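You operate a simulated robot arm through the tools that you are given. There is no shell and no other tool. Be economical: measure what you need, move in short steps, check, and stop when the job is done.

You run a simulated two-armed robot. Do the job below in one go: nothing can be reset, and whatever is moved stays where it is left.

JOB
Thread the fibre feeder and fill the white fibre tub about a third.
Fine: red spool onto the spool peg, roving pin through the roving guide into the inlet, green valve open and shut; drop nothing. Set down upright: red spool.

Only the result counts: the job must be done as asked and must still hold three seconds after the hand-in. Knocking over, shifting, dropping, spilling or breaking anything else fails it.

ROBOT AND FRAMES
Two 7-joint arms with fingered hands on one trunk, on a base that drives. Base frame: it is fixed to the floor where the robot stands at the start and does not move with it; the origin is under the middle of the robot, x ahead of it, y to its left, z up; the surface under the hand at the start is at about z = 0.88. Lengths are in m, angles in degrees, forces in N, time in s.
The left shoulder is at the start at [0.02, 0.123, 1.315], the right one opposite. With the tool pointing down near the work surface each hand reaches from about 0.1 to 0.46 m from the robot's upright axis, wherever it stands, measured 20 degrees to its own side. Places, roughly: bleed button [-0.7, -1, 0.9]; blue valve of the deep bench [-0.4, -0.7, 0.9]; fibre feeder [0.1, -0.5, 1]; green spool [-0.5, -1.25, 1]; green valve of the deep bench [-0.1, -0.7, 0.9]; grey rail valve [0, -1, 1]; inlet of the fibre feeder [0, -0.5, 1.1]; knob of the air rail [0.3, -0.9, 0.9]; orange rail valve [0.5, -0.8, 1]; spool peg plate [0.4, -0.2, 0.9]; vent button of the air rail [0.2, -1, 0.9]; white rail valve [0.6, -0.8, 1]. Payload 2.4 kg a hand.
The tool frame of a hand sits at the grasp point between the pads (the TCP): z along the fingers, y along the line on which they close. The tips reach 0.017 m beyond it. The gripper opens to 0.088 m. The gripper's body begins 0.047 m behind the TCP. The gripper is a hand of 3 fingers: y runs from the thumb to the fingers, the wrist lies at [0, 0, -0.165] in the tool frame.
Orientation is that of the tool frame in the base frame, as a unit quaternion [x, y, z, w]. With the fingers straight down and closing along the base's y, the tool's x points along the base's -x, its y along +y and its z along -z.

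CONTROLS
- The arms move only by the tool apply_moves. It takes "left_targets", "right_targets" or both (then of equal length, played together; a hand with none holds still); each is a list of rows, each a list of 6 numbers: the shift along the base's x, y, z in m, then the turn, a rotation vector about the base's x, y, z in degrees. In form: [[x, y, z, ax, ay, az], ...]. A call has 1 to 8 rows; each row is the pose to reach, as a shift and turn from the pose commanded when the call began. Each row takes 0.2 s and may step no farther than 0.05 m and 8.6 degrees from the row before; otherwise, the whole call is refused. A pose out of reach is approached as far as the arm can. The call stops where the force on the tool passes 40 N (or 10 N more than at its start, if that is more) or the arm is blocked; 0.2 s more then pass. In this call time passes only in rows, and 0.2 s behind the last. It gives the time, the measured TCP pose, the force on the tool (base axes), the opening and the grip force at its end, in the units of the frame above (readings bear some noise), with the torque about the TCP (base axes, N m) and any sound that the robot's microphone picked up.
- Cameras (640 x 400 px; columns grow to the right, rows downward): "scene" is now at [0.0368, -0.0496, 1.7585]; the picture's right is [-0.85, -0.52, 0.00], its down [-0.45, 0.74, -0.50] and it looks along [0.26, -0.43, -0.87] (base axes); focal length 275 px, centre (320, 200). "left" rides on the left gripper at [-0.052, 0.004, -0.066] in its tool frame; the picture's right is [-0.09, -1.00, 0.00], its down [0.78, -0.07, -0.62] and it looks along [0.62, -0.05, 0.78] (tool axes); focal length 243 px, centre (320, 200). "right" rides on the right gripper at [0.052, 0.004, -0.066] in its tool frame; the picture's right is [-0.08, 1.00, 0.00], its down [-0.78, -0.07, -0.62] and it looks along [-0.62, -0.05, 0.78] (tool axes); focal length 243 px, centre (320, 200). There is no depth. A picture from a camera that has moved, and an enlarged one, comes with that camera's place and axes in the base frame and with its lens. The place of the scene camera against the robot may be out by one fixed shift of up to 0.025 m in any direction.
- grab_frame(camera): a new picture of that camera. The clock stands still meanwhile.
- move_column(by): slides the trunk up (or, below 0, down) by that many m; the arms and the scene camera ride with it, the base frame stays. It gives what a move gives, with no picture.
- steer(legs): drives the robot by 1 to 6 legs, each [ahead, left, turn to the left] in m, m and degrees, along the robot's own axes; the way and the turn of a leg run together, so that a leg with both is an arc; at most 1.5 m and 180 degrees a leg. The arms and the cameras ride along, it lands a little off, and it stops where it bumps. It gives what a move gives.
- set_fingers(finger1, finger2, thumb_bend, hand): sets how far each is bent, from 0 (flat) to 1 (curled in); at 0.3 the hand is open as for a grip, at 0.7 the pads meet at the TCP. One left out holds its place. A second passes; each finger stops where it meets its share of the squeeze, and holds until it gets a number again. It is the only way to open and close the hand. It gives what a move gives, with no picture; readings hold the bend of each and the force on the fingers (four entries, about 0 where the hand has none), thumb and palm.
- turn_head(pan, tilt): turns the head with the scene camera to pan (to the left, within 120 degrees either way) and tilt (down, from -29 to 69), counted from straight ahead of the robot. It gives what a move gives.
- close_up(camera, box): a new picture of the part [left, top, right, bottom] of that camera's present view, enlarged. The clock stands still meanwhile.
- sign_off(): hands the job in; it is judged then, once.

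Go step by step. Nothing tells you exact positions but the pictures and the camera data: compare them with the known pose of the tool, close in by small moves and look again before you grip or let go. The budget is 120 turns and 100 pictures, counting those below and the enlarged ones. Unless the task says otherwise, let go and move clear before handing in.

The tools are called after "Emit:" by a JSON object that holds its "fn" and its "kwargs". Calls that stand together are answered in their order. apply_moves: Moves the arms, as the interface text tells. Its arguments: {"type":"object","properties":{"left_targets":{"type":"array"},"right_targets":{"type":"array"}},"required":[]} The other tools are called the same way: move_column (by) slides the trunk up or down; set_fingers (finger1, finger2, thumb_bend, hand) moves the fingers one by one; steer (legs) drives the base; turn_head (pan, tilt) turns the head that bears the scene camera; grab_frame (camera) takes a picture; close_up (camera, box) takes an enlarged picture of a part of a camera's view; sign_off () hands the job in.

At the start:

```text
t: 0.0
left_position: [0.2705, -0.0479, 1.4339]
left_ee_rot: [0.0, 1.0, 0.0, -0.001]
left_contact_force: [0.8, -0.1, 1.0]
left_torque: [0.04, 0.0, 0.0]
left_opening: 0.0882
left_grasp_force: 0.1
left_shape: jaw
left_bend: [0.3, 0.3, 0.3]
left_finger forces: [0.0, 0.1, 0.0, 0.0, 0.0, 0.1]
right_position: [0.2395, -0.2891, 1.349]
right_ee_rot: [0.0, 1.0, -0.001, 0.0]
right_contact_force: [0.3, 0.4, 0.4]
right_torque: [0.01, -0.03, 0.02]
right_opening: 0.0878
right_grasp_force: 0.0
right_shape: jaw
right_bend: [0.3, 0.3, 0.3]
right_finger forces: [0.0, 0.0, 0.1, 0.0, 0.0, 0.0]
trunk travel left (down, up): [-0.529, 0.301]
robot x, y, heading: [-0.0017, -0.0027, -0.0]
head pan, tilt: [-58.4, 60.0]
```

scene: 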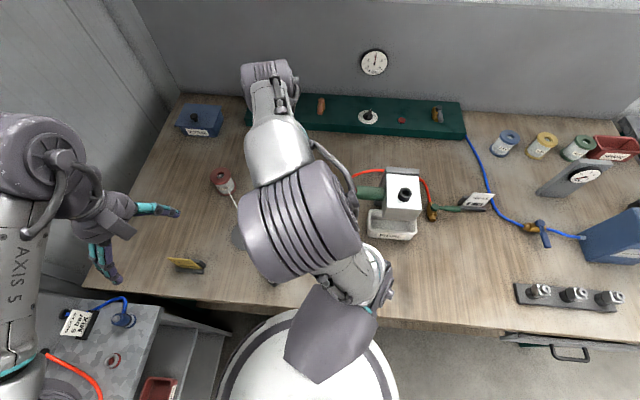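
right: 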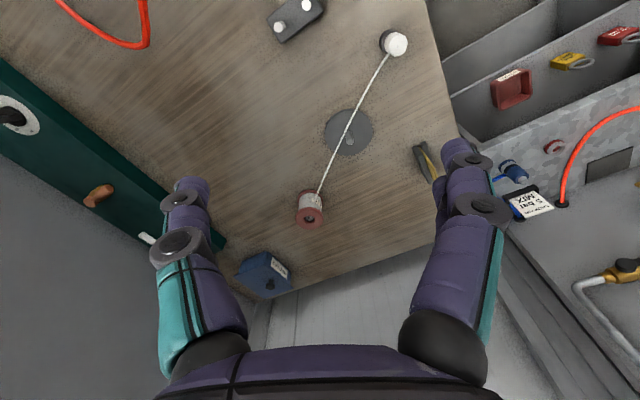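
left: 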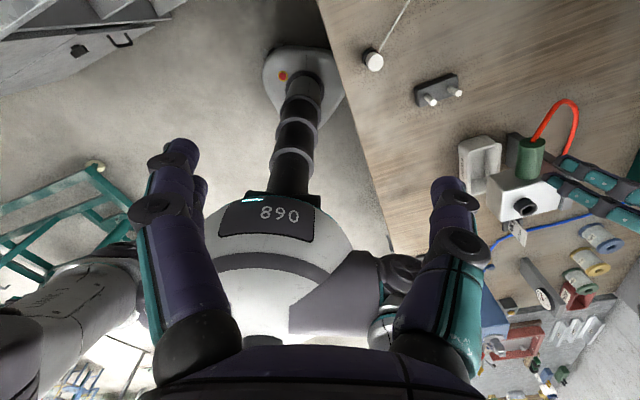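

The desk lies to the robot's right: red spool with a white roving and pin, peg plate, feeder with tub, and green valve on the hose. I'll look closer before moving.

Emit:
{"fn": "close_up", "kwargs": {"camera": "right", "box": [220, 0, 480, 240]}}

Emit:
{"fn": "close_up", "kwargs": {"camera": "scene", "box": [340, 130, 560, 270]}}

Emit:
{"fn": "close_up", "kwargs": {"camera": "left", "box": [360, 40, 640, 260]}}

```text
1.67 times, centred on (350, 120) of right
camera zoom: at [0.1867, -0.2852, 1.4149], right [0.08, 1.0, 0.0], down [0.78, -0.07, 0.62], along [0.62, -0.05, -0.78], focal length 404 px, centre (270, 333)
```

zoom: 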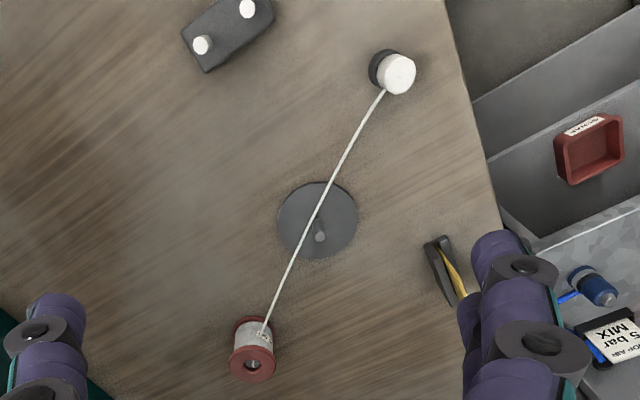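

```text
2.86 times, centred on (450, 200) of scene
camera zoom: at [0.0368, -0.0496, 1.7585], right [-0.85, -0.52, 0.0], down [-0.45, 0.74, -0.5], along [0.26, -0.43, -0.87], focal length 786 px, centre (-51, 200)
```

zoom: 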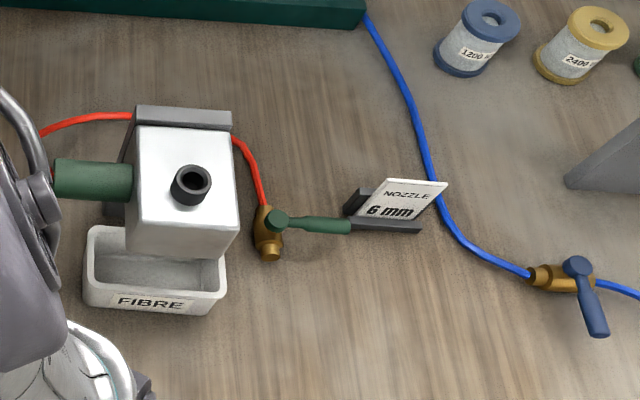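

```text
1.82 times, centred on (500, 150) of left
camera zoom: at [0.3234, -0.0445, 1.5009], right [0.09, -1.0, 0.0], down [-0.78, -0.07, 0.62], along [-0.62, -0.05, -0.78], focal length 441 px, centre (-7, 291)
```

zoom: 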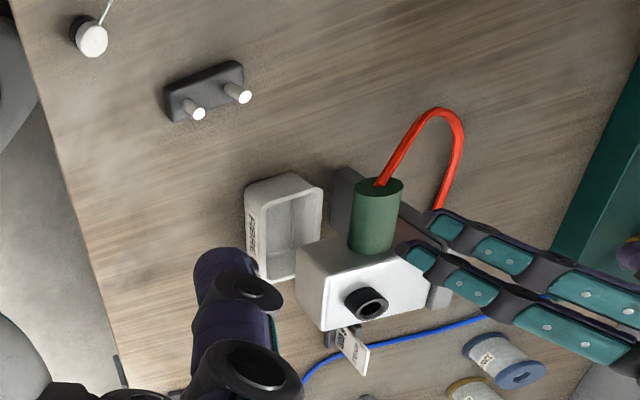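

I've rough positions for spool (0.60,-0.35), peg (0.42,-0.24), pin stand (0.25,-0.16), guide (0.20,-0.33). Now reading labels and gauges.

Emit:
{"fn": "close_up", "kwargs": {"camera": "scene", "box": [240, 40, 480, 190]}}

Emit:
{"fn": "close_up", "kwargs": {"camera": "scene", "box": [160, 90, 320, 300]}}

Emit:
{"fn": "close_up", "kwargs": {"camera": "scene", "box": [480, 120, 640, 320]}}

```text
2.67 times, centred on (360, 115) of scene
camera zoom: at [0.0368, -0.0496, 1.7585], right [-0.85, -0.52, 0.0], down [-0.45, 0.74, -0.5], along [0.26, -0.43, -0.87], focal length 734 px, centre (213, 427)
```

zoom: 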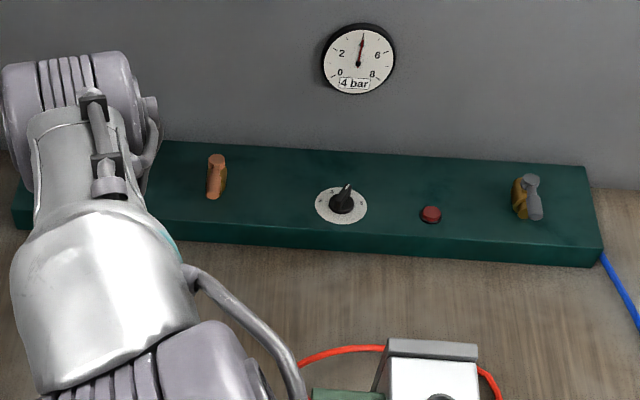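

```text
1.90 times, centred on (240, 195) of scene
camera zoom: at [0.0368, -0.0496, 1.7585], right [-0.85, -0.52, 0.0], down [-0.45, 0.74, -0.5], along [0.26, -0.43, -0.87], focal length 524 px, centre (472, 210)
```

zoom: 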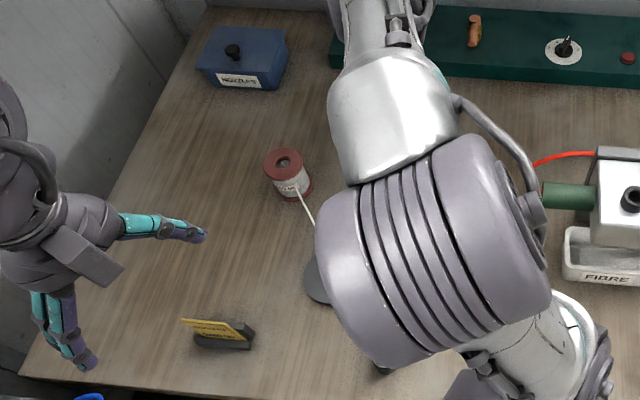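

```text
2.00 times, centred on (560, 220) of scene
camera zoom: at [0.0368, -0.0496, 1.7585], right [-0.85, -0.52, 0.0], down [-0.45, 0.74, -0.5], along [0.26, -0.43, -0.87], focal length 550 px, centre (-160, 160)
```

zoom: 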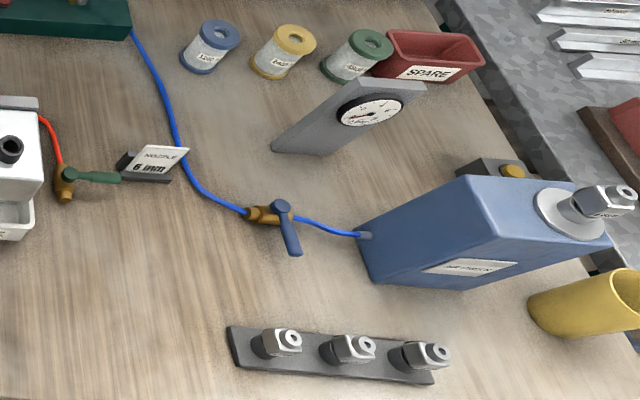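

Rail gauge reads 4 bar. The bench edge runs at about +24°, so I'll turn the robot to face the bench and look again.

Emit:
{"fn": "steer", "kwargs": {"legs": [[0, 0, -65.5]]}}

Emit:
{"fn": "turn_head", "kwargs": {"pan": 0, "tilt": 50}}

Emit:
{"fn": "grab_frame", "kwargs": {"camera": "scene"}}

Emit:
{"fn": "grab_frame", "kwargs": {"camera": "left"}}

Emit:
{"fn": "grab_frame", "kwargs": {"camera": "right"}}

```text
t: 3.2
left_position: [0.0745, -0.265, 1.4347]
left_ee_rot: [0.529, 0.849, 0.0, 0.0]
left_contact_force: [-0.6, 0.4, 0.3]
left_torque: [0.0, 0.0, 0.02]
left_opening: 0.0877
left_grasp_force: 0.0
left_shape: jaw
left_bend: [0.3, 0.3, 0.3]
left_finger forces: [0.0, 0.1, 0.0, 0.1, 0.0, 0.1]
right_position: [-0.1548, -0.3427, 1.3493]
right_ee_rot: [0.528, 0.849, -0.001, 0.0]
right_contact_force: [-0.3, 0.3, -0.2]
right_torque: [0.06, 0.0, 0.01]
right_opening: 0.0876
right_grasp_force: 0.0
right_shape: jaw
right_bend: [0.3, 0.3, 0.3]
right_finger forces: [0.0, 0.0, 0.0, 0.0, 0.0, 0.1]
trunk travel left (down, up): [-0.529, 0.301]
robot x, y, heading: [-0.0016, 0.0043, -63.8]
head pan, tilt: [-58.4, 60.0]
```

```text
t: 4.5
left_position: [0.0755, -0.265, 1.4348]
left_ee_rot: [0.528, 0.849, 0.0, 0.0]
left_contact_force: [0.6, 0.1, 0.1]
left_torque: [0.0, 0.03, 0.02]
left_opening: 0.088
left_grasp_force: 0.1
left_shape: jaw
left_bend: [0.3, 0.3, 0.3]
left_finger forces: [0.0, 0.0, 0.0, 0.0, 0.0, 0.1]
right_position: [-0.1532, -0.3425, 1.3482]
right_ee_rot: [0.528, 0.849, -0.001, 0.0]
right_contact_force: [0.1, -0.2, 0.4]
right_torque: [0.01, -0.02, -0.01]
right_opening: 0.0876
right_grasp_force: 0.1
right_shape: jaw
right_bend: [0.3, 0.3, 0.3]
right_finger forces: [0.0, 0.0, 0.1, 0.0, 0.1, 0.1]
trunk travel left (down, up): [-0.529, 0.301]
robot x, y, heading: [0.0013, 0.0043, -63.7]
head pan, tilt: [0.0, 50.0]
```

```text
90 pictures are left
camera scene: at [0.0466, -0.0443, 1.771], right [-0.9, -0.44, 0.0], down [-0.34, 0.69, -0.64], along [0.28, -0.58, -0.77], focal length 275 px, centre (320, 200)
```

scene: 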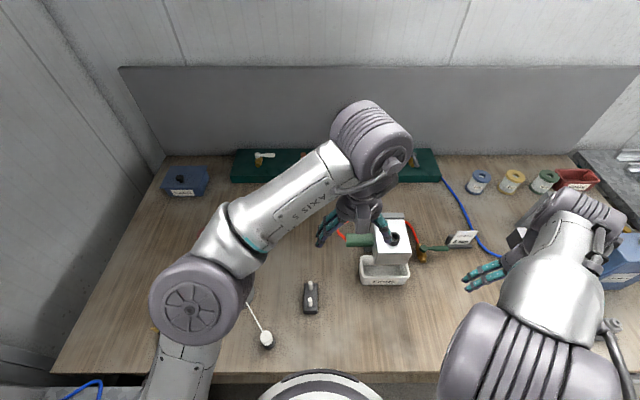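

```text
89 pictures are left
camera left: at [0.1029, -0.3098, 1.5009], right [-0.86, -0.52, 0.0], down [-0.4, 0.67, 0.62], along [-0.32, 0.53, -0.78], focal length 243 px, centre (320, 200)
```

left: 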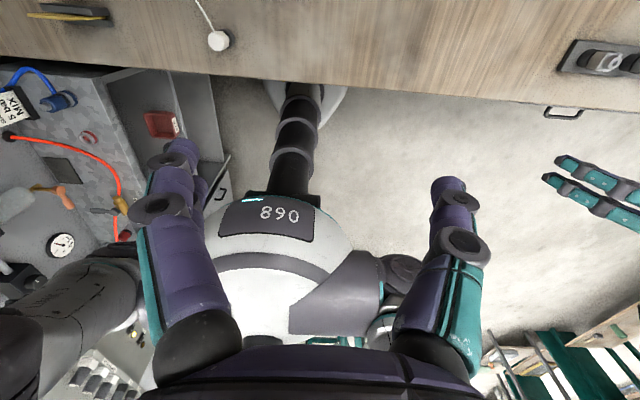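

```text
88 pictures are left
camera right: at [-0.1737, -0.2943, 1.4149], right [0.93, 0.36, 0.0], down [0.29, -0.73, 0.62], along [0.23, -0.58, -0.78], focal length 243 px, centre (320, 200)
```

right: 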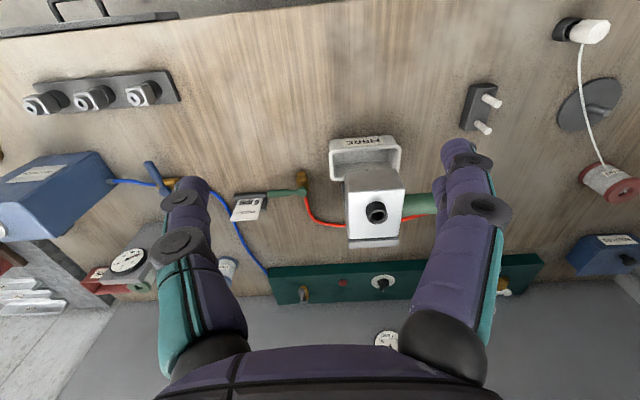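

Now facing the bench. Zooming in on the feeder, valve handles and card.

Emit:
{"fn": "close_up", "kwargs": {"camera": "right", "box": [230, 120, 550, 320]}}

Emit:
{"fn": "close_up", "kwargs": {"camera": "right", "box": [440, 0, 640, 290]}}

Emit:
{"fn": "close_up", "kwargs": {"camera": "scene", "box": [330, 200, 490, 300]}}

Emit:
{"fn": "close_up", "kwargs": {"camera": "left", "box": [0, 0, 230, 150]}}

```text
2.00 times, centred on (390, 220) of right
camera zoom: at [-0.1737, -0.2943, 1.4149], right [0.93, 0.36, 0.0], down [0.29, -0.73, 0.62], along [0.23, -0.58, -0.78], focal length 485 px, centre (180, 160)
```

zoom: 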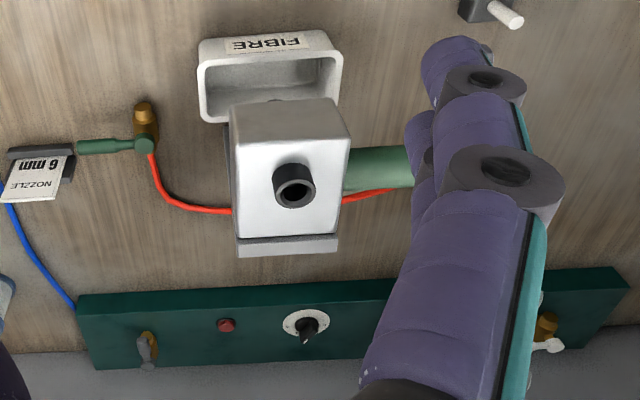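

```text
1.38 times, centred on (540, 145) of right
camera zoom: at [-0.1737, -0.2943, 1.4149], right [0.93, 0.36, 0.0], down [0.29, -0.73, 0.62], along [0.23, -0.58, -0.78], focal length 335 px, centre (17, 276)
```

zoom: 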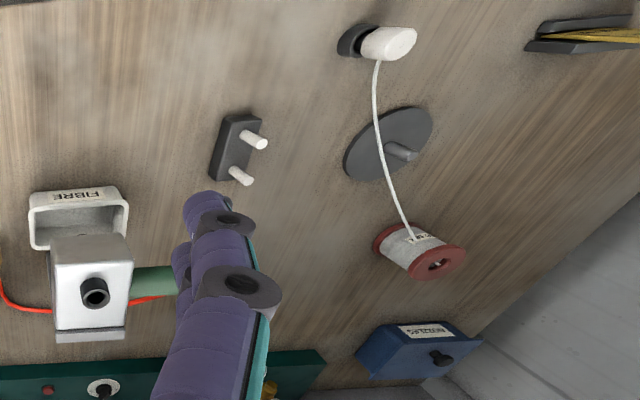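

```text
4.00 times, centred on (410, 250) of scene
camera zoom: at [0.0466, -0.0443, 1.771], right [-0.9, -0.44, 0.0], down [-0.34, 0.69, -0.64], along [0.28, -0.58, -0.77], focal length 1101 px, centre (-40, 0)
```

zoom: 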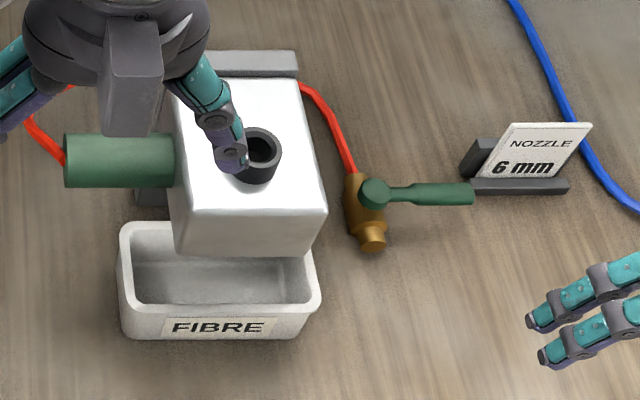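

```text
2.67 times, centred on (115, 75) of left
camera zoom: at [0.1029, -0.3098, 1.5009], right [-0.86, -0.52, 0.0], down [-0.4, 0.67, 0.62], along [-0.32, 0.53, -0.78], focal length 647 px, centre (867, 533)
```

zoom: 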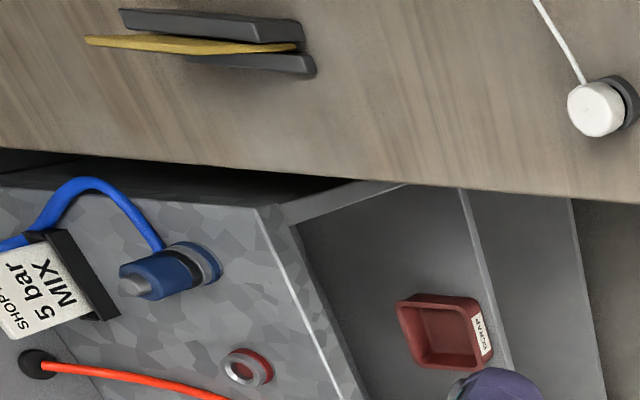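

I'll drive a little left and closer so the left hand can reach the spool and peg.

Emit:
{"fn": "steer", "kwargs": {"legs": [[0, 0.14, -1.8], [0.07, 0, 0]]}}

Emit:
{"fn": "turn_head", "kwargs": {"pan": 15, "tilt": 50}}

Emit:
{"fn": "grab_frame", "kwargs": {"camera": "scene"}}

Emit:
{"fn": "grab_frame", "kwargs": {"camera": "right"}}

```text
t: 6.6
left_position: [0.2569, -0.1911, 1.4343]
left_ee_rot: [0.489, 0.872, -0.005, -0.002]
left_contact_force: [0.2, 0.8, 0.2]
left_torque: [-0.03, 0.0, 0.02]
left_opening: 0.0879
left_grasp_force: 0.0
left_shape: jaw
left_bend: [0.3, 0.3, 0.3]
left_finger forces: [0.0, 0.0, 0.0, 0.0, 0.0, 0.1]
right_position: [0.0338, -0.2899, 1.3506]
right_ee_rot: [0.489, 0.872, -0.004, -0.005]
right_contact_force: [-0.1, -0.7, -0.4]
right_torque: [-0.02, 0.01, -0.02]
right_opening: 0.0878
right_grasp_force: 0.0
right_shape: jaw
right_bend: [0.3, 0.3, 0.3]
right_finger forces: [0.1, 0.0, 0.1, 0.0, 0.0, 0.1]
trunk travel left (down, up): [-0.529, 0.301]
robot x, y, heading: [0.1485, 0.0613, -58.9]
head pan, tilt: [0.0, 50.0]
stopped in leg 2: the robot was blocked; the commanded pose is now the measured one
```

```text
t: 7.4
left_position: [0.249, -0.2, 1.4337]
left_ee_rot: [0.488, 0.873, 0.001, -0.002]
left_contact_force: [0.3, 0.5, -0.2]
left_torque: [0.0, 0.0, 0.02]
left_opening: 0.0878
left_grasp_force: 0.1
left_shape: jaw
left_bend: [0.3, 0.3, 0.3]
left_finger forces: [0.0, 0.1, 0.0, 0.1, 0.0, 0.0]
right_position: [0.0269, -0.2967, 1.3472]
right_ee_rot: [0.489, 0.872, 0.0, -0.003]
right_contact_force: [0.2, 0.4, -0.4]
right_torque: [0.0, 0.03, 0.01]
right_opening: 0.0878
right_grasp_force: 0.1
right_shape: jaw
right_bend: [0.3, 0.3, 0.3]
right_finger forces: [0.1, 0.0, 0.0, 0.1, 0.0, 0.0]
trunk travel left (down, up): [-0.529, 0.301]
robot x, y, heading: [0.1473, 0.0633, -58.8]
head pan, tilt: [15.0, 50.0]
```

```text
83 pictures are left
camera scene: at [0.2119, 0.0298, 1.771], right [-0.69, -0.72, 0.0], down [-0.55, 0.53, -0.64], along [0.46, -0.44, -0.77], focal length 275 px, centre (320, 200)
```

scene: 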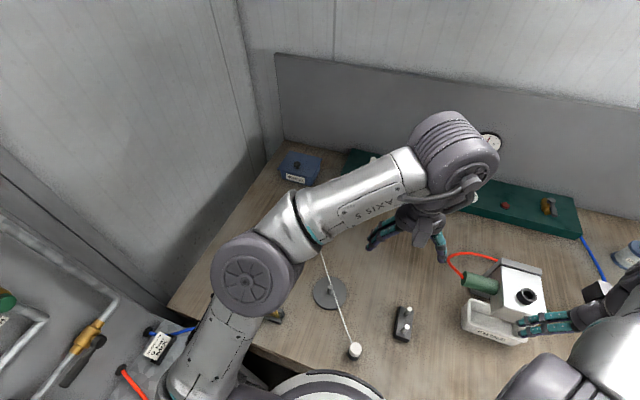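

```text
82 pictures are left
camera right: at [0.0018, -0.2509, 1.4142], right [0.89, 0.45, 0.0], down [0.35, -0.7, 0.62], along [0.27, -0.55, -0.79], focal length 243 px, centre (320, 200)
```

right: 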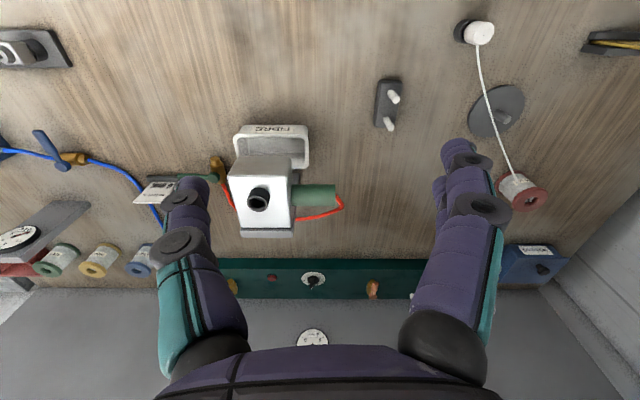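

The base got blocked, probably at its front left. I'll look with the left camera to see what it touches.

Emit:
{"fn": "grab_frame", "kwargs": {"camera": "left"}}

Emit:
{"fn": "close_up", "kwargs": {"camera": "right", "box": [360, 0, 640, 220]}}

```text
81 pictures are left
camera left: at [0.2796, -0.2422, 1.4997], right [-0.81, -0.59, 0.0], down [-0.46, 0.63, 0.62], along [-0.37, 0.5, -0.78], focal length 243 px, centre (320, 200)
```

left: 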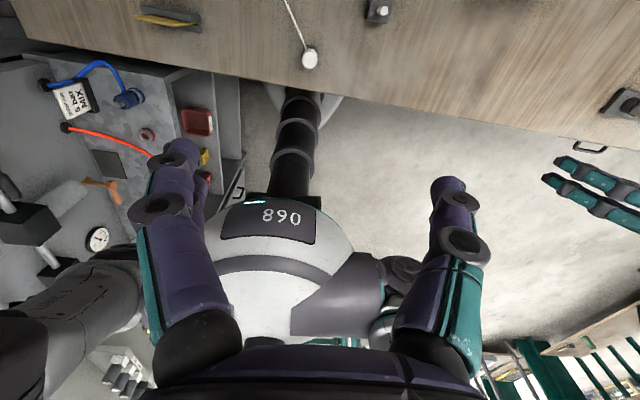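

```text
1.82 times, centred on (500, 110) of right
camera zoom: at [0.0018, -0.2509, 1.4142], right [0.89, 0.45, 0.0], down [0.35, -0.7, 0.62], along [0.27, -0.55, -0.79], focal length 441 px, centre (-7, 364)
```

zoom: 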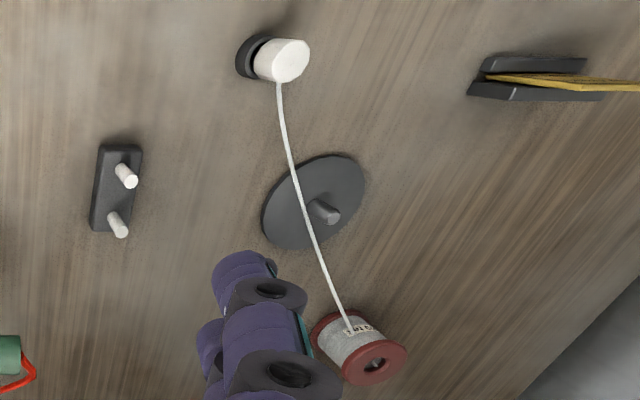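

The foot touches the cabinet at its left. I'll back off right, then creep ahead.

Emit:
{"fn": "steer", "kwargs": {"legs": [[0, -0.06, -3], [0.07, 0, 0]]}}

```text
t: 8.6
left_position: [0.1838, -0.2304, 1.4344]
left_ee_rot: [0.511, 0.859, -0.001, -0.002]
left_contact_force: [-0.1, 0.4, -0.5]
left_torque: [0.02, -0.02, 0.0]
left_opening: 0.0878
left_grasp_force: 0.0
left_shape: jaw
left_bend: [0.3, 0.3, 0.3]
left_finger forces: [0.0, 0.1, 0.0, 0.0, 0.0, 0.0]
right_position: [-0.0442, -0.3159, 1.3489]
right_ee_rot: [0.511, 0.86, 0.001, -0.004]
right_contact_force: [0.0, -0.2, 0.4]
right_torque: [0.01, -0.02, -0.01]
right_opening: 0.0879
right_grasp_force: 0.0
right_shape: jaw
right_bend: [0.3, 0.3, 0.3]
right_finger forces: [0.0, 0.1, 0.0, 0.0, 0.1, 0.0]
trunk travel left (down, up): [-0.529, 0.301]
robot x, y, heading: [0.0876, 0.0341, -61.6]
head pan, tilt: [15.0, 50.0]
stopped in leg 2: the robot was blocked; the commanded pose is now the measured one
```

The base can't go nearer the bench than this, so I'll lower the trunk and use a tilted left hand for the far spool.

Emit:
{"fn": "move_column", "kwargs": {"by": -0.15}}

Emit:
{"fn": "apply_moves", "kwargs": {"left_targets": [[0.04, -0.004, 0, -7.48, -4.04, 0], [0.08, -0.008, 0, -14.95, -8.08, 0], [0.12, -0.012, 0, -22.4, -12.1, 0], [0.16, -0.016, 0, -29.9, -16.2, 0], [0.2, -0.02, 0, -37.4, -20.2, 0], [0.24, -0.024, 0, -44.9, -24.2, 0], [0.28, -0.028, 0, -52.3, -28.3, 0]]}}

Emit:
{"fn": "grab_frame", "kwargs": {"camera": "left"}}

Emit:
{"fn": "grab_frame", "kwargs": {"camera": "scene"}}

```text
t: 10.4
left_position: [0.1826, -0.2302, 1.2837]
left_ee_rot: [0.511, 0.859, -0.001, -0.001]
left_contact_force: [0.0, -0.7, 0.9]
left_torque: [0.0, 0.02, -0.02]
left_opening: 0.088
left_grasp_force: 0.1
left_shape: jaw
left_bend: [0.3, 0.3, 0.3]
left_finger forces: [0.0, 0.1, 0.0, 0.0, 0.1, 0.0]
right_position: [-0.0438, -0.3169, 1.197]
right_ee_rot: [0.511, 0.859, 0.0, -0.004]
right_contact_force: [-0.3, 0.4, 0.3]
right_torque: [0.01, 0.0, 0.01]
right_opening: 0.088
right_grasp_force: 0.1
right_shape: jaw
right_bend: [0.3, 0.3, 0.3]
right_finger forces: [0.1, 0.0, 0.0, 0.0, 0.0, 0.0]
trunk travel left (down, up): [-0.379, 0.451]
robot x, y, heading: [0.0885, 0.0315, -61.3]
head pan, tilt: [15.0, 50.0]
```

```text
t: 12.0
left_position: [0.464, -0.2613, 1.2859]
left_ee_rot: [0.445, 0.745, -0.256, 0.425]
left_contact_force: [0.2, -0.3, -0.2]
left_torque: [0.01, -0.01, 0.03]
left_opening: 0.0878
left_grasp_force: 0.1
left_shape: jaw
left_bend: [0.3, 0.3, 0.3]
left_finger forces: [0.1, 0.1, 0.1, 0.0, 0.0, 0.1]
right_position: [-0.0448, -0.3159, 1.1985]
right_ee_rot: [0.511, 0.86, 0.0, -0.003]
right_contact_force: [-0.4, -0.2, -0.8]
right_torque: [0.02, -0.05, 0.0]
right_opening: 0.0879
right_grasp_force: 0.1
right_shape: jaw
right_bend: [0.3, 0.3, 0.3]
right_finger forces: [0.0, 0.0, 0.0, 0.0, 0.0, 0.0]
trunk travel left (down, up): [-0.379, 0.451]
robot x, y, heading: [0.0919, 0.0379, -61.3]
head pan, tilt: [15.0, 50.0]
```

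```text
79 pictures are left
camera left: at [0.4541, -0.2311, 1.3638], right [-0.86, -0.51, 0.08], down [-0.5, 0.79, -0.36], along [0.12, -0.34, -0.93], focal length 243 px, centre (320, 200)
```

left: 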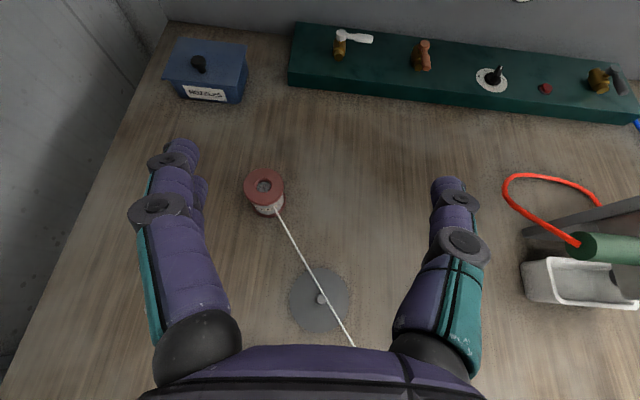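

```text
78 pictures are left
camera scene: at [0.1581, 0.0028, 1.621], right [-0.73, -0.69, 0.0], down [-0.53, 0.56, -0.64], along [0.44, -0.47, -0.77], focal length 275 px, centre (320, 200)
```

scene: 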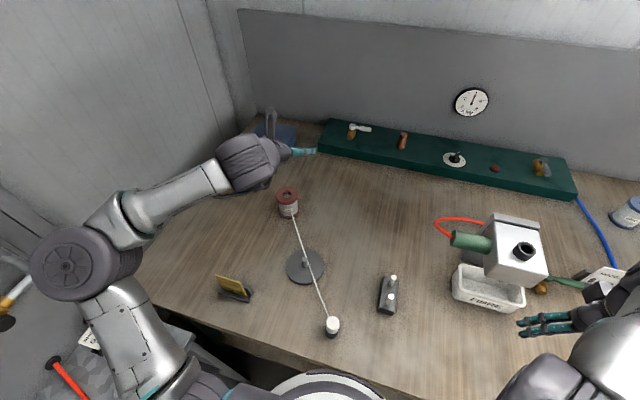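

Clear view now. Zooming on spool and peg for measurement.

Emit:
{"fn": "close_up", "kwargs": {"camera": "left", "box": [220, 150, 380, 350]}}

Emit:
{"fn": "close_up", "kwargs": {"camera": "scene", "box": [200, 170, 420, 350]}}

```text
2.00 times, centred on (300, 250) of left
camera zoom: at [0.4541, -0.2311, 1.3638], right [-0.86, -0.51, 0.08], down [-0.5, 0.79, -0.36], along [0.12, -0.34, -0.93], focal length 485 px, centre (360, 100)
```

zoom: 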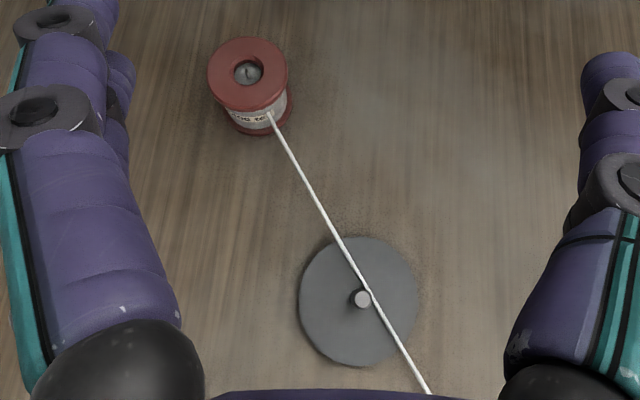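

```text
2.22 times, centred on (310, 260) of scene
camera zoom: at [0.1581, 0.0028, 1.621], right [-0.73, -0.69, 0.0], down [-0.53, 0.56, -0.64], along [0.44, -0.47, -0.77], focal length 612 px, centre (342, 67)
```

zoom: 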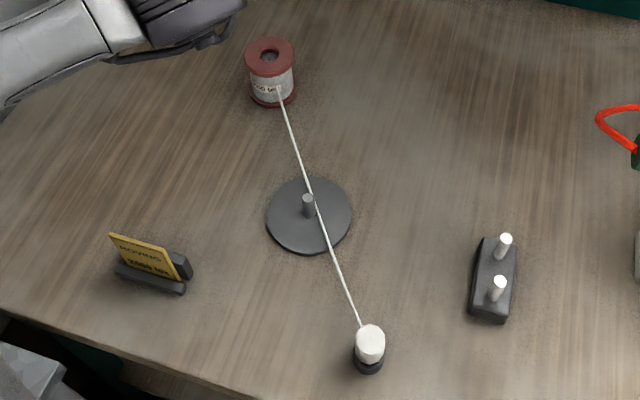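

Spool ≈ (0.604,-0.349), top z≈0.96, peg ≈ (0.416,-0.238), top ≈0.93. Moving the left hand to a pre-grasp 0.1 m short along its axis.

Emit:
{"fn": "set_fingers", "kwargs": {"hand": "left", "finger1": 0.22, "finger2": 0.22, "thumb_bend": 0.22}}

Emit:
{"fn": "apply_moves", "kwargs": {"left_targets": [[0.013, 0, -0.044, 0, 0, 0], [0.026, 0, -0.088, 0, 0, 0], [0.039, -0.001, -0.132, 0, 0, 0], [0.052, -0.002, -0.176, 0, 0, 0], [0.065, -0.003, -0.22, 0, 0, 0], [0.08, -0.004, -0.264, 0, 0, 0], [0.095, -0.004, -0.305, 0, 0, 0]]}}

Emit:
{"fn": "grab_frame", "kwargs": {"camera": "left"}}

```text
t: 13.0
left_position: [0.4652, -0.2611, 1.2859]
left_ee_rot: [0.444, 0.747, -0.255, 0.424]
left_contact_force: [0.0, 0.1, -0.7]
left_torque: [0.0, 0.01, 0.01]
left_opening: 0.0954
left_grasp_force: 0.1
left_shape: fingers
left_bend: [0.22, 0.22, 0.22]
left_finger forces: [0.1, 0.0, 0.1, 0.0, 0.0, 0.1]
right_position: [-0.0441, -0.3169, 1.1983]
right_ee_rot: [0.511, 0.86, 0.0, -0.003]
right_contact_force: [-0.2, -0.3, -0.2]
right_torque: [-0.02, 0.0, 0.01]
right_opening: 0.0878
right_grasp_force: 0.0
right_shape: jaw
right_bend: [0.3, 0.3, 0.3]
right_finger forces: [0.1, 0.0, 0.0, 0.0, 0.1, 0.1]
trunk travel left (down, up): [-0.379, 0.451]
robot x, y, heading: [0.092, 0.0333, -61.3]
head pan, tilt: [15.0, 50.0]
```

```text
t: 14.6
left_position: [0.5581, -0.2601, 0.9765]
left_ee_rot: [0.444, 0.747, -0.255, 0.425]
left_contact_force: [0.9, -0.3, -0.3]
left_torque: [0.01, 0.04, 0.0]
left_opening: 0.0951
left_grasp_force: 0.1
left_shape: fingers
left_bend: [0.22, 0.22, 0.22]
left_finger forces: [0.1, 0.0, 0.0, 0.0, 0.0, 0.1]
right_position: [-0.0443, -0.3167, 1.1984]
right_ee_rot: [0.511, 0.86, 0.0, -0.004]
right_contact_force: [-0.9, 0.9, -1.1]
right_torque: [0.0, 0.0, -0.03]
right_opening: 0.088
right_grasp_force: 0.0
right_shape: jaw
right_bend: [0.3, 0.3, 0.3]
right_finger forces: [0.0, 0.0, 0.0, 0.0, 0.0, 0.0]
trunk travel left (down, up): [-0.379, 0.451]
robot x, y, heading: [0.089, 0.0355, -61.7]
head pan, tilt: [15.0, 50.0]
```

```text
75 pictures are left
camera left: at [0.5482, -0.2312, 1.0558], right [-0.86, -0.51, 0.08], down [-0.5, 0.79, -0.35], along [0.12, -0.34, -0.93], focal length 243 px, centre (320, 200)
```

left: 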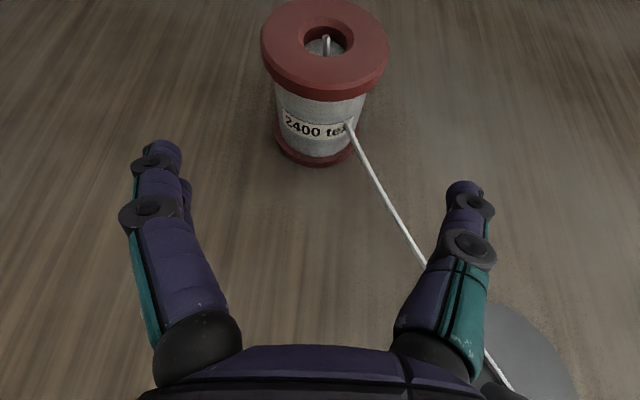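

The roving would run under the right digit; I'll yaw the hand so the roving lies between the digits, with a bit less tilt.

Emit:
{"fn": "apply_moves", "kwargs": {"left_targets": [[0, 0, 0.04, 0, 0, 0], [-0.004, -0.01, 0.05, 1.82, 1.56, 6.0], [-0.007, -0.022, 0.05, 3.64, 3.11, 12.0], [-0.01, -0.033, 0.05, 5.46, 4.67, 18.0], [-0.013, -0.043, 0.05, 7.28, 6.22, 23.97], [-0.013, -0.043, 0.014, 7.28, 6.22, 23.97]]}}

Emit:
{"fn": "grab_frame", "kwargs": {"camera": "left"}}

Emit:
{"fn": "grab_frame", "kwargs": {"camera": "scene"}}

```text
t: 16.0
left_position: [0.5444, -0.3031, 0.9926]
left_ee_rot: [0.292, 0.859, -0.138, 0.397]
left_contact_force: [0.2, -0.7, -0.3]
left_torque: [0.01, -0.01, 0.01]
left_opening: 0.0955
left_grasp_force: 0.0
left_shape: fingers
left_bend: [0.22, 0.22, 0.22]
left_finger forces: [0.0, 0.1, 0.0, 0.0, 0.0, 0.1]
right_position: [-0.0442, -0.3162, 1.1977]
right_ee_rot: [0.512, 0.859, 0.0, -0.003]
right_contact_force: [0.2, -0.6, 0.5]
right_torque: [0.01, -0.04, 0.01]
right_opening: 0.088
right_grasp_force: 0.0
right_shape: jaw
right_bend: [0.3, 0.3, 0.3]
right_finger forces: [0.1, 0.1, 0.0, 0.0, 0.0, 0.0]
trunk travel left (down, up): [-0.379, 0.451]
robot x, y, heading: [0.0933, 0.0342, -61.5]
head pan, tilt: [15.0, 50.0]
```

```text
74 pictures are left
camera left: at [0.5337, -0.288, 1.0745], right [-0.56, -0.82, 0.07], down [-0.82, 0.54, -0.2], along [0.12, -0.17, -0.98], focal length 243 px, centre (320, 200)
```

left: 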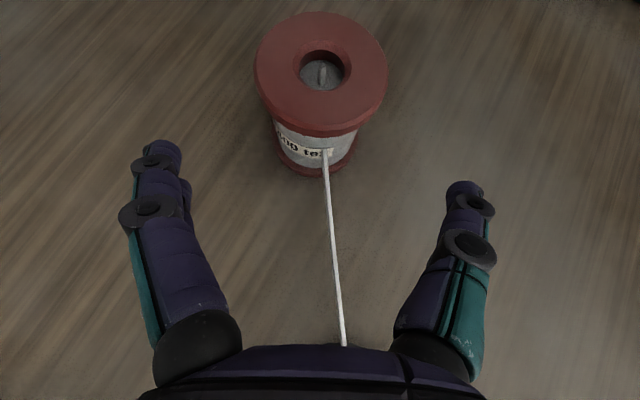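

```text
73 pictures are left
camera scene: at [0.158, 0.0024, 1.621], right [-0.73, -0.69, 0.0], down [-0.53, 0.56, -0.64], along [0.44, -0.47, -0.77], focal length 275 px, centre (320, 200)
```

scene: 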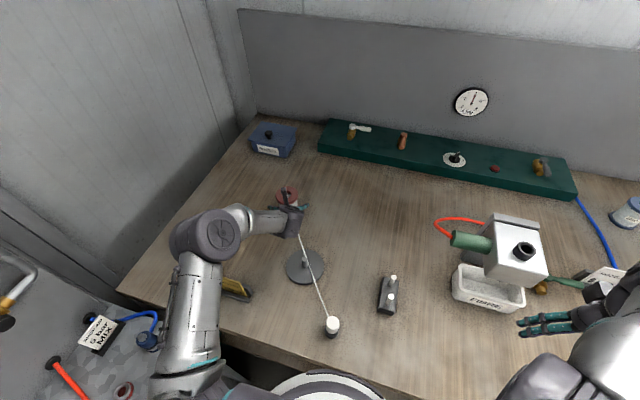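

Aligned well now. Checking that the left arm clears the yellow card before advancing.

Emit:
{"fn": "close_up", "kwargs": {"camera": "scene", "box": [150, 170, 350, 330]}}

```text
2.50 times, centred on (250, 250) of scene
camera zoom: at [0.158, 0.0024, 1.621], right [-0.73, -0.69, 0.0], down [-0.53, 0.56, -0.64], along [0.44, -0.47, -0.77], focal length 688 px, centre (495, 75)
```

zoom: 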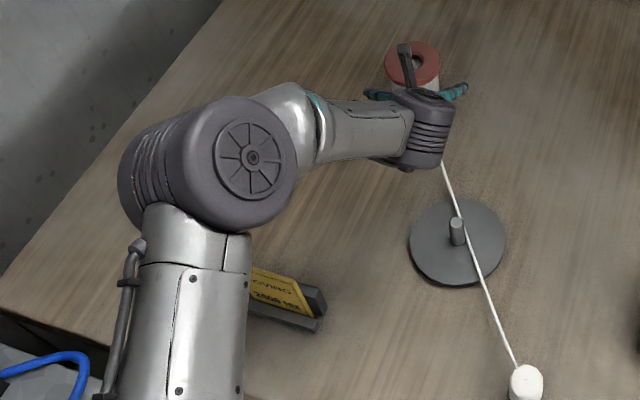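

The arm is well above the card. Advancing onto the spool.

Emit:
{"fn": "apply_moves", "kwargs": {"left_targets": [[0.0138, -0.0102, -0.015, 0, 0, 0], [0.0277, -0.0204, -0.03, 0, 0, 0], [0.0415, -0.0305, -0.045, 0, 0, 0], [0.0553, -0.0407, -0.06, 0, 0, 0]]}}

Emit:
{"fn": "grab_frame", "kwargs": {"camera": "left"}}

Emit:
{"fn": "close_up", "kwargs": {"camera": "scene", "box": [210, 150, 370, 250]}}

```text
t: 17.0
left_position: [0.5998, -0.3439, 0.9308]
left_ee_rot: [0.291, 0.859, -0.137, 0.398]
left_contact_force: [-0.2, 0.5, -0.2]
left_torque: [-0.04, 0.02, -0.02]
left_opening: 0.0951
left_grasp_force: 0.1
left_shape: fingers
left_bend: [0.22, 0.22, 0.22]
left_finger forces: [0.1, 0.0, 0.0, 0.0, 0.1, 0.0]
right_position: [-0.045, -0.3161, 1.1977]
right_ee_rot: [0.511, 0.86, -0.001, -0.004]
right_contact_force: [0.0, -0.7, 0.3]
right_torque: [0.0, -0.01, 0.01]
right_opening: 0.0879
right_grasp_force: 0.0
right_shape: jaw
right_bend: [0.3, 0.3, 0.3]
right_finger forces: [0.1, 0.0, 0.0, 0.0, 0.0, 0.1]
trunk travel left (down, up): [-0.379, 0.451]
robot x, y, heading: [0.0939, 0.0343, -61.5]
head pan, tilt: [15.0, 50.0]
```

```text
71 pictures are left
camera left: at [0.5898, -0.3302, 1.0131], right [-0.56, -0.82, 0.07], down [-0.82, 0.54, -0.19], along [0.12, -0.17, -0.98], focal length 243 px, centre (320, 200)
```

left: 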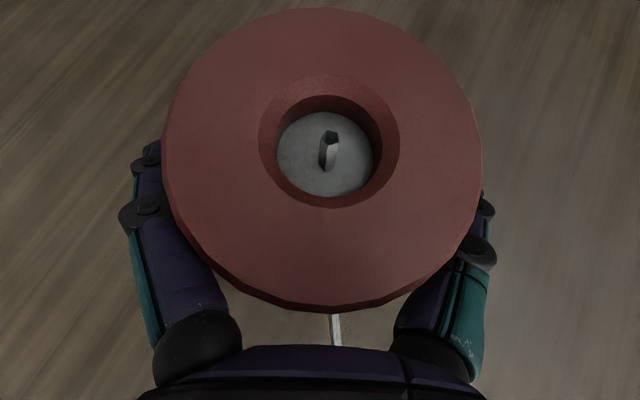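

```text
4.00 times, centred on (290, 200) of scene
camera zoom: at [0.1576, 0.0023, 1.621], right [-0.73, -0.69, 0.0], down [-0.53, 0.56, -0.64], along [0.44, -0.47, -0.77], focal length 1101 px, centre (440, 200)
```

zoom: 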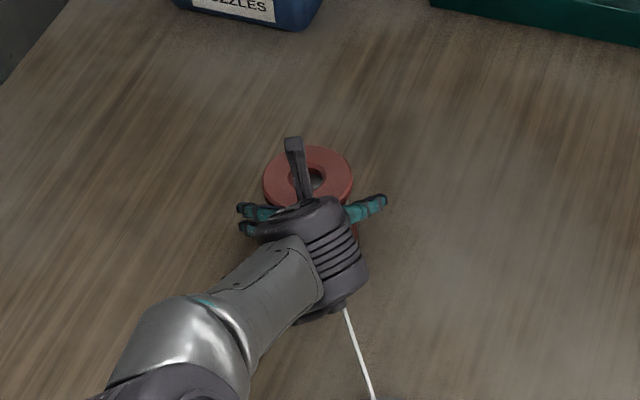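

Digits straddle the spool evenly. Closing.

Emit:
{"fn": "set_fingers", "kwargs": {"hand": "left", "finger1": 0.7, "finger2": 0.7, "thumb_bend": 0.7}}

Emit:
{"fn": "grab_frame", "kwargs": {"camera": "left"}}

```text
t: 18.0
left_position: [0.6004, -0.3432, 0.9306]
left_ee_rot: [0.292, 0.859, -0.137, 0.398]
left_contact_force: [1.1, 0.4, 0.3]
left_torque: [0.05, -0.06, 0.04]
left_opening: 0.0621
left_grasp_force: 18.0
left_shape: fingers
left_bend: [0.49, 0.41, 0.47]
left_finger forces: [10.4, 7.6, 0.1, 0.0, 17.2, 0.0]
right_position: [-0.0441, -0.3164, 1.1986]
right_ee_rot: [0.511, 0.859, 0.0, -0.003]
right_contact_force: [0.2, 0.8, -0.4]
right_torque: [0.03, -0.03, 0.0]
right_opening: 0.0879
right_grasp_force: 0.0
right_shape: jaw
right_bend: [0.3, 0.3, 0.3]
right_finger forces: [0.1, 0.0, 0.1, 0.0, 0.0, 0.1]
trunk travel left (down, up): [-0.379, 0.451]
robot x, y, heading: [0.0908, 0.0329, -61.4]
head pan, tilt: [15.0, 50.0]
```

```text
69 pictures are left
camera left: at [0.5901, -0.3301, 1.0135], right [-0.56, -0.82, 0.07], down [-0.82, 0.54, -0.19], along [0.12, -0.17, -0.98], focal length 243 px, centre (320, 200)
```

left: 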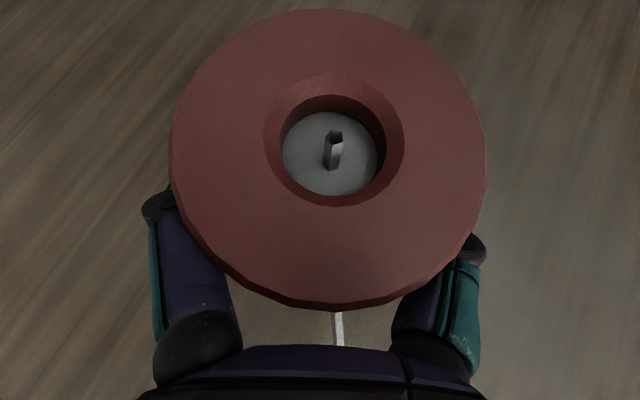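

Grip is firm. Lifting straight up.

Emit:
{"fn": "apply_moves", "kwargs": {"left_targets": [[0, 0, 0.02, 0, 0, 0], [0, 0, 0.045, 0, 0, 0], [0, 0, 0.07, 0, 0, 0], [0, 0, 0.1, 0, 0, 0]]}}

Emit:
{"fn": "grab_frame", "kwargs": {"camera": "left"}}

Emit:
{"fn": "close_up", "kwargs": {"camera": "scene", "box": [210, 150, 370, 250]}}

```text
t: 19.0
left_position: [0.5975, -0.3457, 1.0317]
left_ee_rot: [0.292, 0.859, -0.137, 0.398]
left_contact_force: [-0.4, -0.1, -2.6]
left_torque: [0.02, 0.02, -0.01]
left_opening: 0.062
left_grasp_force: 17.3
left_shape: fingers
left_bend: [0.49, 0.41, 0.47]
left_finger forces: [9.7, 7.5, 0.1, 0.1, 17.1, 0.1]
right_position: [-0.045, -0.3161, 1.1983]
right_ee_rot: [0.512, 0.859, 0.0, -0.003]
right_contact_force: [-0.2, -0.7, 0.2]
right_torque: [-0.02, 0.0, 0.0]
right_opening: 0.0877
right_grasp_force: 0.0
right_shape: jaw
right_bend: [0.3, 0.3, 0.3]
right_finger forces: [0.0, 0.0, 0.1, 0.0, 0.0, 0.0]
trunk travel left (down, up): [-0.379, 0.451]
robot x, y, heading: [0.0941, 0.0309, -61.7]
head pan, tilt: [15.0, 50.0]
```

```text
68 pictures are left
camera left: at [0.5877, -0.3319, 1.1139], right [-0.56, -0.82, 0.07], down [-0.82, 0.54, -0.2], along [0.12, -0.17, -0.98], focal length 243 px, centre (320, 200)
```

left: 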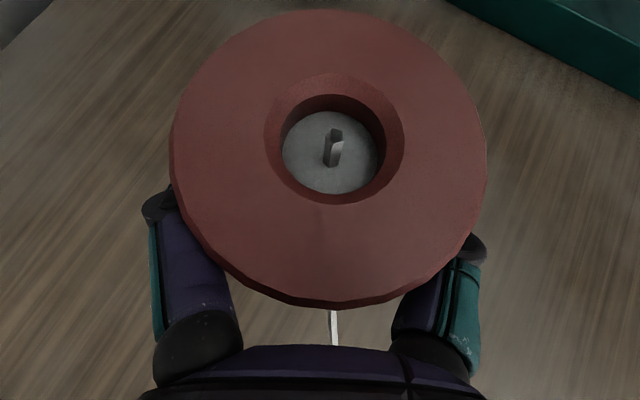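

```text
4.00 times, centred on (290, 200) of scene
camera zoom: at [0.1577, 0.0023, 1.621], right [-0.73, -0.69, 0.0], down [-0.53, 0.56, -0.64], along [0.44, -0.47, -0.77], focal length 1101 px, centre (440, 200)
```

zoom: 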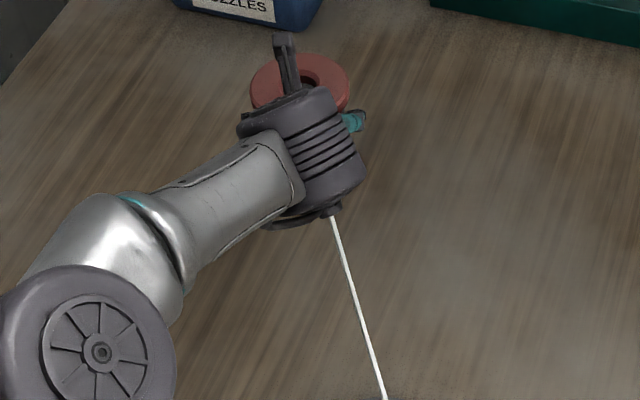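

Spool lifted and firm. Zooming on the bore and then moving toward the peg.

Emit:
{"fn": "close_up", "kwargs": {"camera": "left", "box": [250, 60, 420, 220]}}

```text
2.50 times, centred on (335, 140) of left
camera zoom: at [0.5877, -0.3319, 1.1139], right [-0.56, -0.82, 0.07], down [-0.82, 0.54, -0.2], along [0.12, -0.17, -0.98], focal length 606 px, centre (282, 350)
```

zoom: 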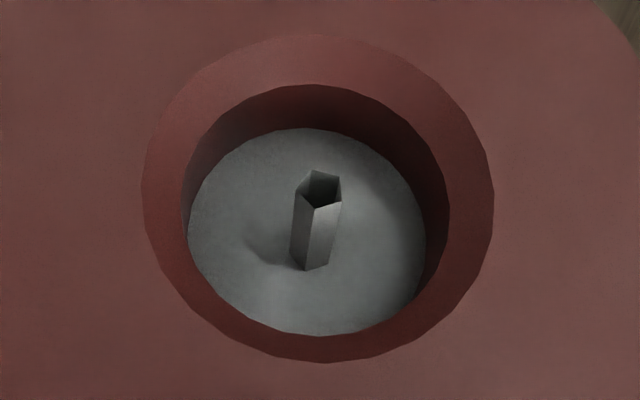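

There's a tube in the bore. Moving the spool partway toward the peg at height and checking the elbow.

Emit:
{"fn": "apply_moves", "kwargs": {"left_targets": [[-0.035, 0.021, 0, 0, 0, 0], [-0.07, 0.043, 0, 0, 0, 0], [-0.105, 0.064, 0, 0, 0, 0]]}}

Emit:
{"fn": "grab_frame", "kwargs": {"camera": "scene"}}

```text
t: 19.8
left_position: [0.4947, -0.2809, 1.0334]
left_ee_rot: [0.291, 0.859, -0.138, 0.399]
left_contact_force: [0.2, -1.0, -2.6]
left_torque: [0.0, 0.03, -0.03]
left_opening: 0.062
left_grasp_force: 17.2
left_shape: fingers
left_bend: [0.5, 0.41, 0.47]
left_finger forces: [9.4, 7.6, 0.1, 0.0, 16.8, 0.1]
right_position: [-0.0444, -0.3169, 1.1987]
right_ee_rot: [0.511, 0.86, -0.001, -0.003]
right_contact_force: [-0.1, -0.1, -0.1]
right_torque: [0.0, -0.02, 0.0]
right_opening: 0.088
right_grasp_force: 0.0
right_shape: jaw
right_bend: [0.3, 0.3, 0.3]
right_finger forces: [0.0, 0.1, 0.1, 0.0, 0.0, 0.0]
trunk travel left (down, up): [-0.379, 0.451]
robot x, y, heading: [0.0942, 0.0329, -61.5]
head pan, tilt: [15.0, 50.0]
```

```text
65 pictures are left
camera scene: at [0.1573, 0.0025, 1.6211], right [-0.73, -0.69, 0.0], down [-0.53, 0.56, -0.64], along [0.44, -0.47, -0.77], focal length 275 px, centre (320, 200)
```

scene: 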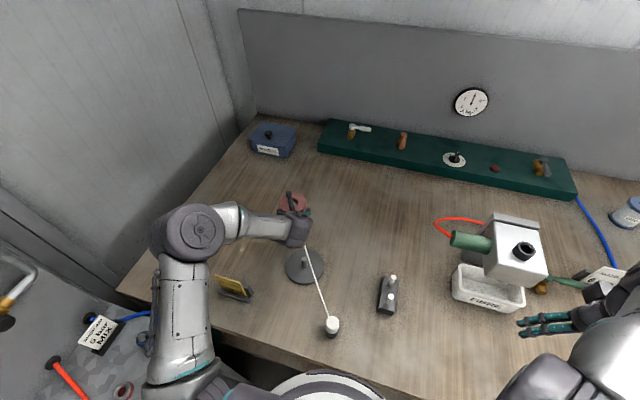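

Elbow moves outward, clear of the card. Continuing to above the peg.

Emit:
{"fn": "apply_moves", "kwargs": {"left_targets": [[-0.028, 0.0163, 0, 0, 0, 0], [-0.056, 0.0326, 0, 0, 0, 0], [-0.0842, 0.0489, 0, 0, 0, 0]]}}

Emit:
{"fn": "grab_frame", "kwargs": {"camera": "left"}}

Emit:
{"fn": "close_up", "kwargs": {"camera": "scene", "box": [190, 170, 410, 350]}}

```text
t: 20.6
left_position: [0.4116, -0.2354, 1.0335]
left_ee_rot: [0.291, 0.859, -0.138, 0.399]
left_contact_force: [0.1, -0.2, -3.4]
left_torque: [0.0, -0.02, -0.02]
left_opening: 0.0618
left_grasp_force: 16.5
left_shape: fingers
left_bend: [0.5, 0.41, 0.47]
left_finger forces: [9.1, 7.4, 0.1, 0.0, 16.6, 0.1]
right_position: [-0.0445, -0.3161, 1.1977]
right_ee_rot: [0.511, 0.859, 0.0, -0.002]
right_contact_force: [-0.4, 0.6, 0.0]
right_torque: [-0.03, 0.0, 0.01]
right_opening: 0.088
right_grasp_force: 0.1
right_shape: jaw
right_bend: [0.3, 0.3, 0.3]
right_finger forces: [0.0, 0.0, 0.0, 0.1, 0.0, 0.0]
trunk travel left (down, up): [-0.379, 0.451]
robot x, y, heading: [0.0917, 0.0336, -61.5]
head pan, tilt: [15.0, 50.0]
```

```text
64 pictures are left
camera left: at [0.4001, -0.2216, 1.1155], right [-0.56, -0.82, 0.07], down [-0.82, 0.54, -0.2], along [0.12, -0.17, -0.98], focal length 243 px, centre (320, 200)
```

left: 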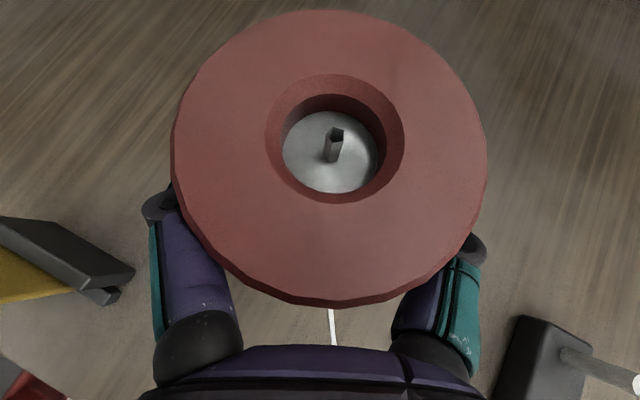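

```text
2.22 times, centred on (300, 260) of scene
camera zoom: at [0.1572, 0.0023, 1.6211], right [-0.73, -0.69, 0.0], down [-0.53, 0.56, -0.64], along [0.44, -0.47, -0.77], focal length 612 px, centre (364, 67)
```

zoom: 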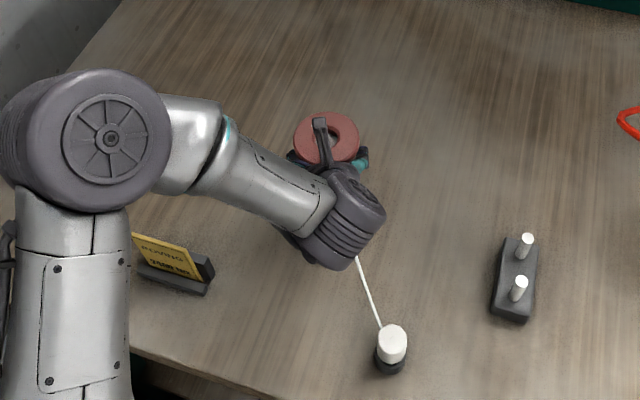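

The hand hides the peg from above, so I'll yaw the right hand to use its camera as a side view of spool and peg.

Emit:
{"fn": "apply_moves", "kwargs": {"right_targets": [[0, 0.004, 0, 0, 0, 8.5], [0, 0.008, 0, 0, 0, 17], [0, 0.012, 0, 0, 0, 25.5], [0, 0.016, 0, 0, 0, 34], [0, 0.02, 0, 0, 0, 42.5], [0, 0.02, 0, 0, 0, 51]]}}

Emit:
{"fn": "grab_frame", "kwargs": {"camera": "right"}}

```text
t: 22.0
left_position: [0.4104, -0.2361, 1.0329]
left_ee_rot: [0.292, 0.859, -0.137, 0.397]
left_contact_force: [0.3, -0.2, -2.8]
left_torque: [0.04, 0.03, -0.02]
left_opening: 0.0617
left_grasp_force: 16.6
left_shape: fingers
left_bend: [0.5, 0.41, 0.47]
left_finger forces: [9.1, 7.4, 0.0, 0.0, 16.5, 0.0]
right_position: [-0.0252, -0.3412, 1.1887]
right_ee_rot: [0.09, 0.996, 0.0, -0.003]
right_contact_force: [0.2, 1.2, -0.2]
right_torque: [0.0, 0.02, -0.01]
right_opening: 0.088
right_grasp_force: 0.1
right_shape: jaw
right_bend: [0.3, 0.3, 0.3]
right_finger forces: [0.0, 0.0, 0.0, 0.1, 0.0, 0.1]
right hand out of reach, approached as far as the arm can: row 4, 5, 6
trunk travel left (down, up): [-0.379, 0.451]
robot x, y, heading: [0.0926, 0.034, -61.7]
head pan, tilt: [15.0, 50.0]
```

```text
62 pictures are left
camera right: at [-0.0744, -0.3278, 1.2561], right [0.26, 0.96, 0.0], down [0.76, -0.21, 0.62], along [0.59, -0.16, -0.79], focal length 243 px, centre (320, 200)
```

right: 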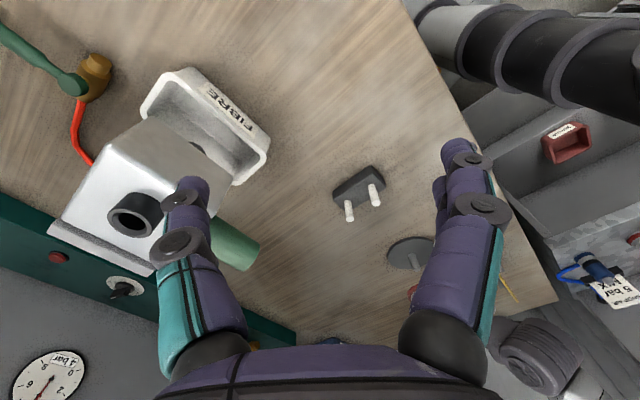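

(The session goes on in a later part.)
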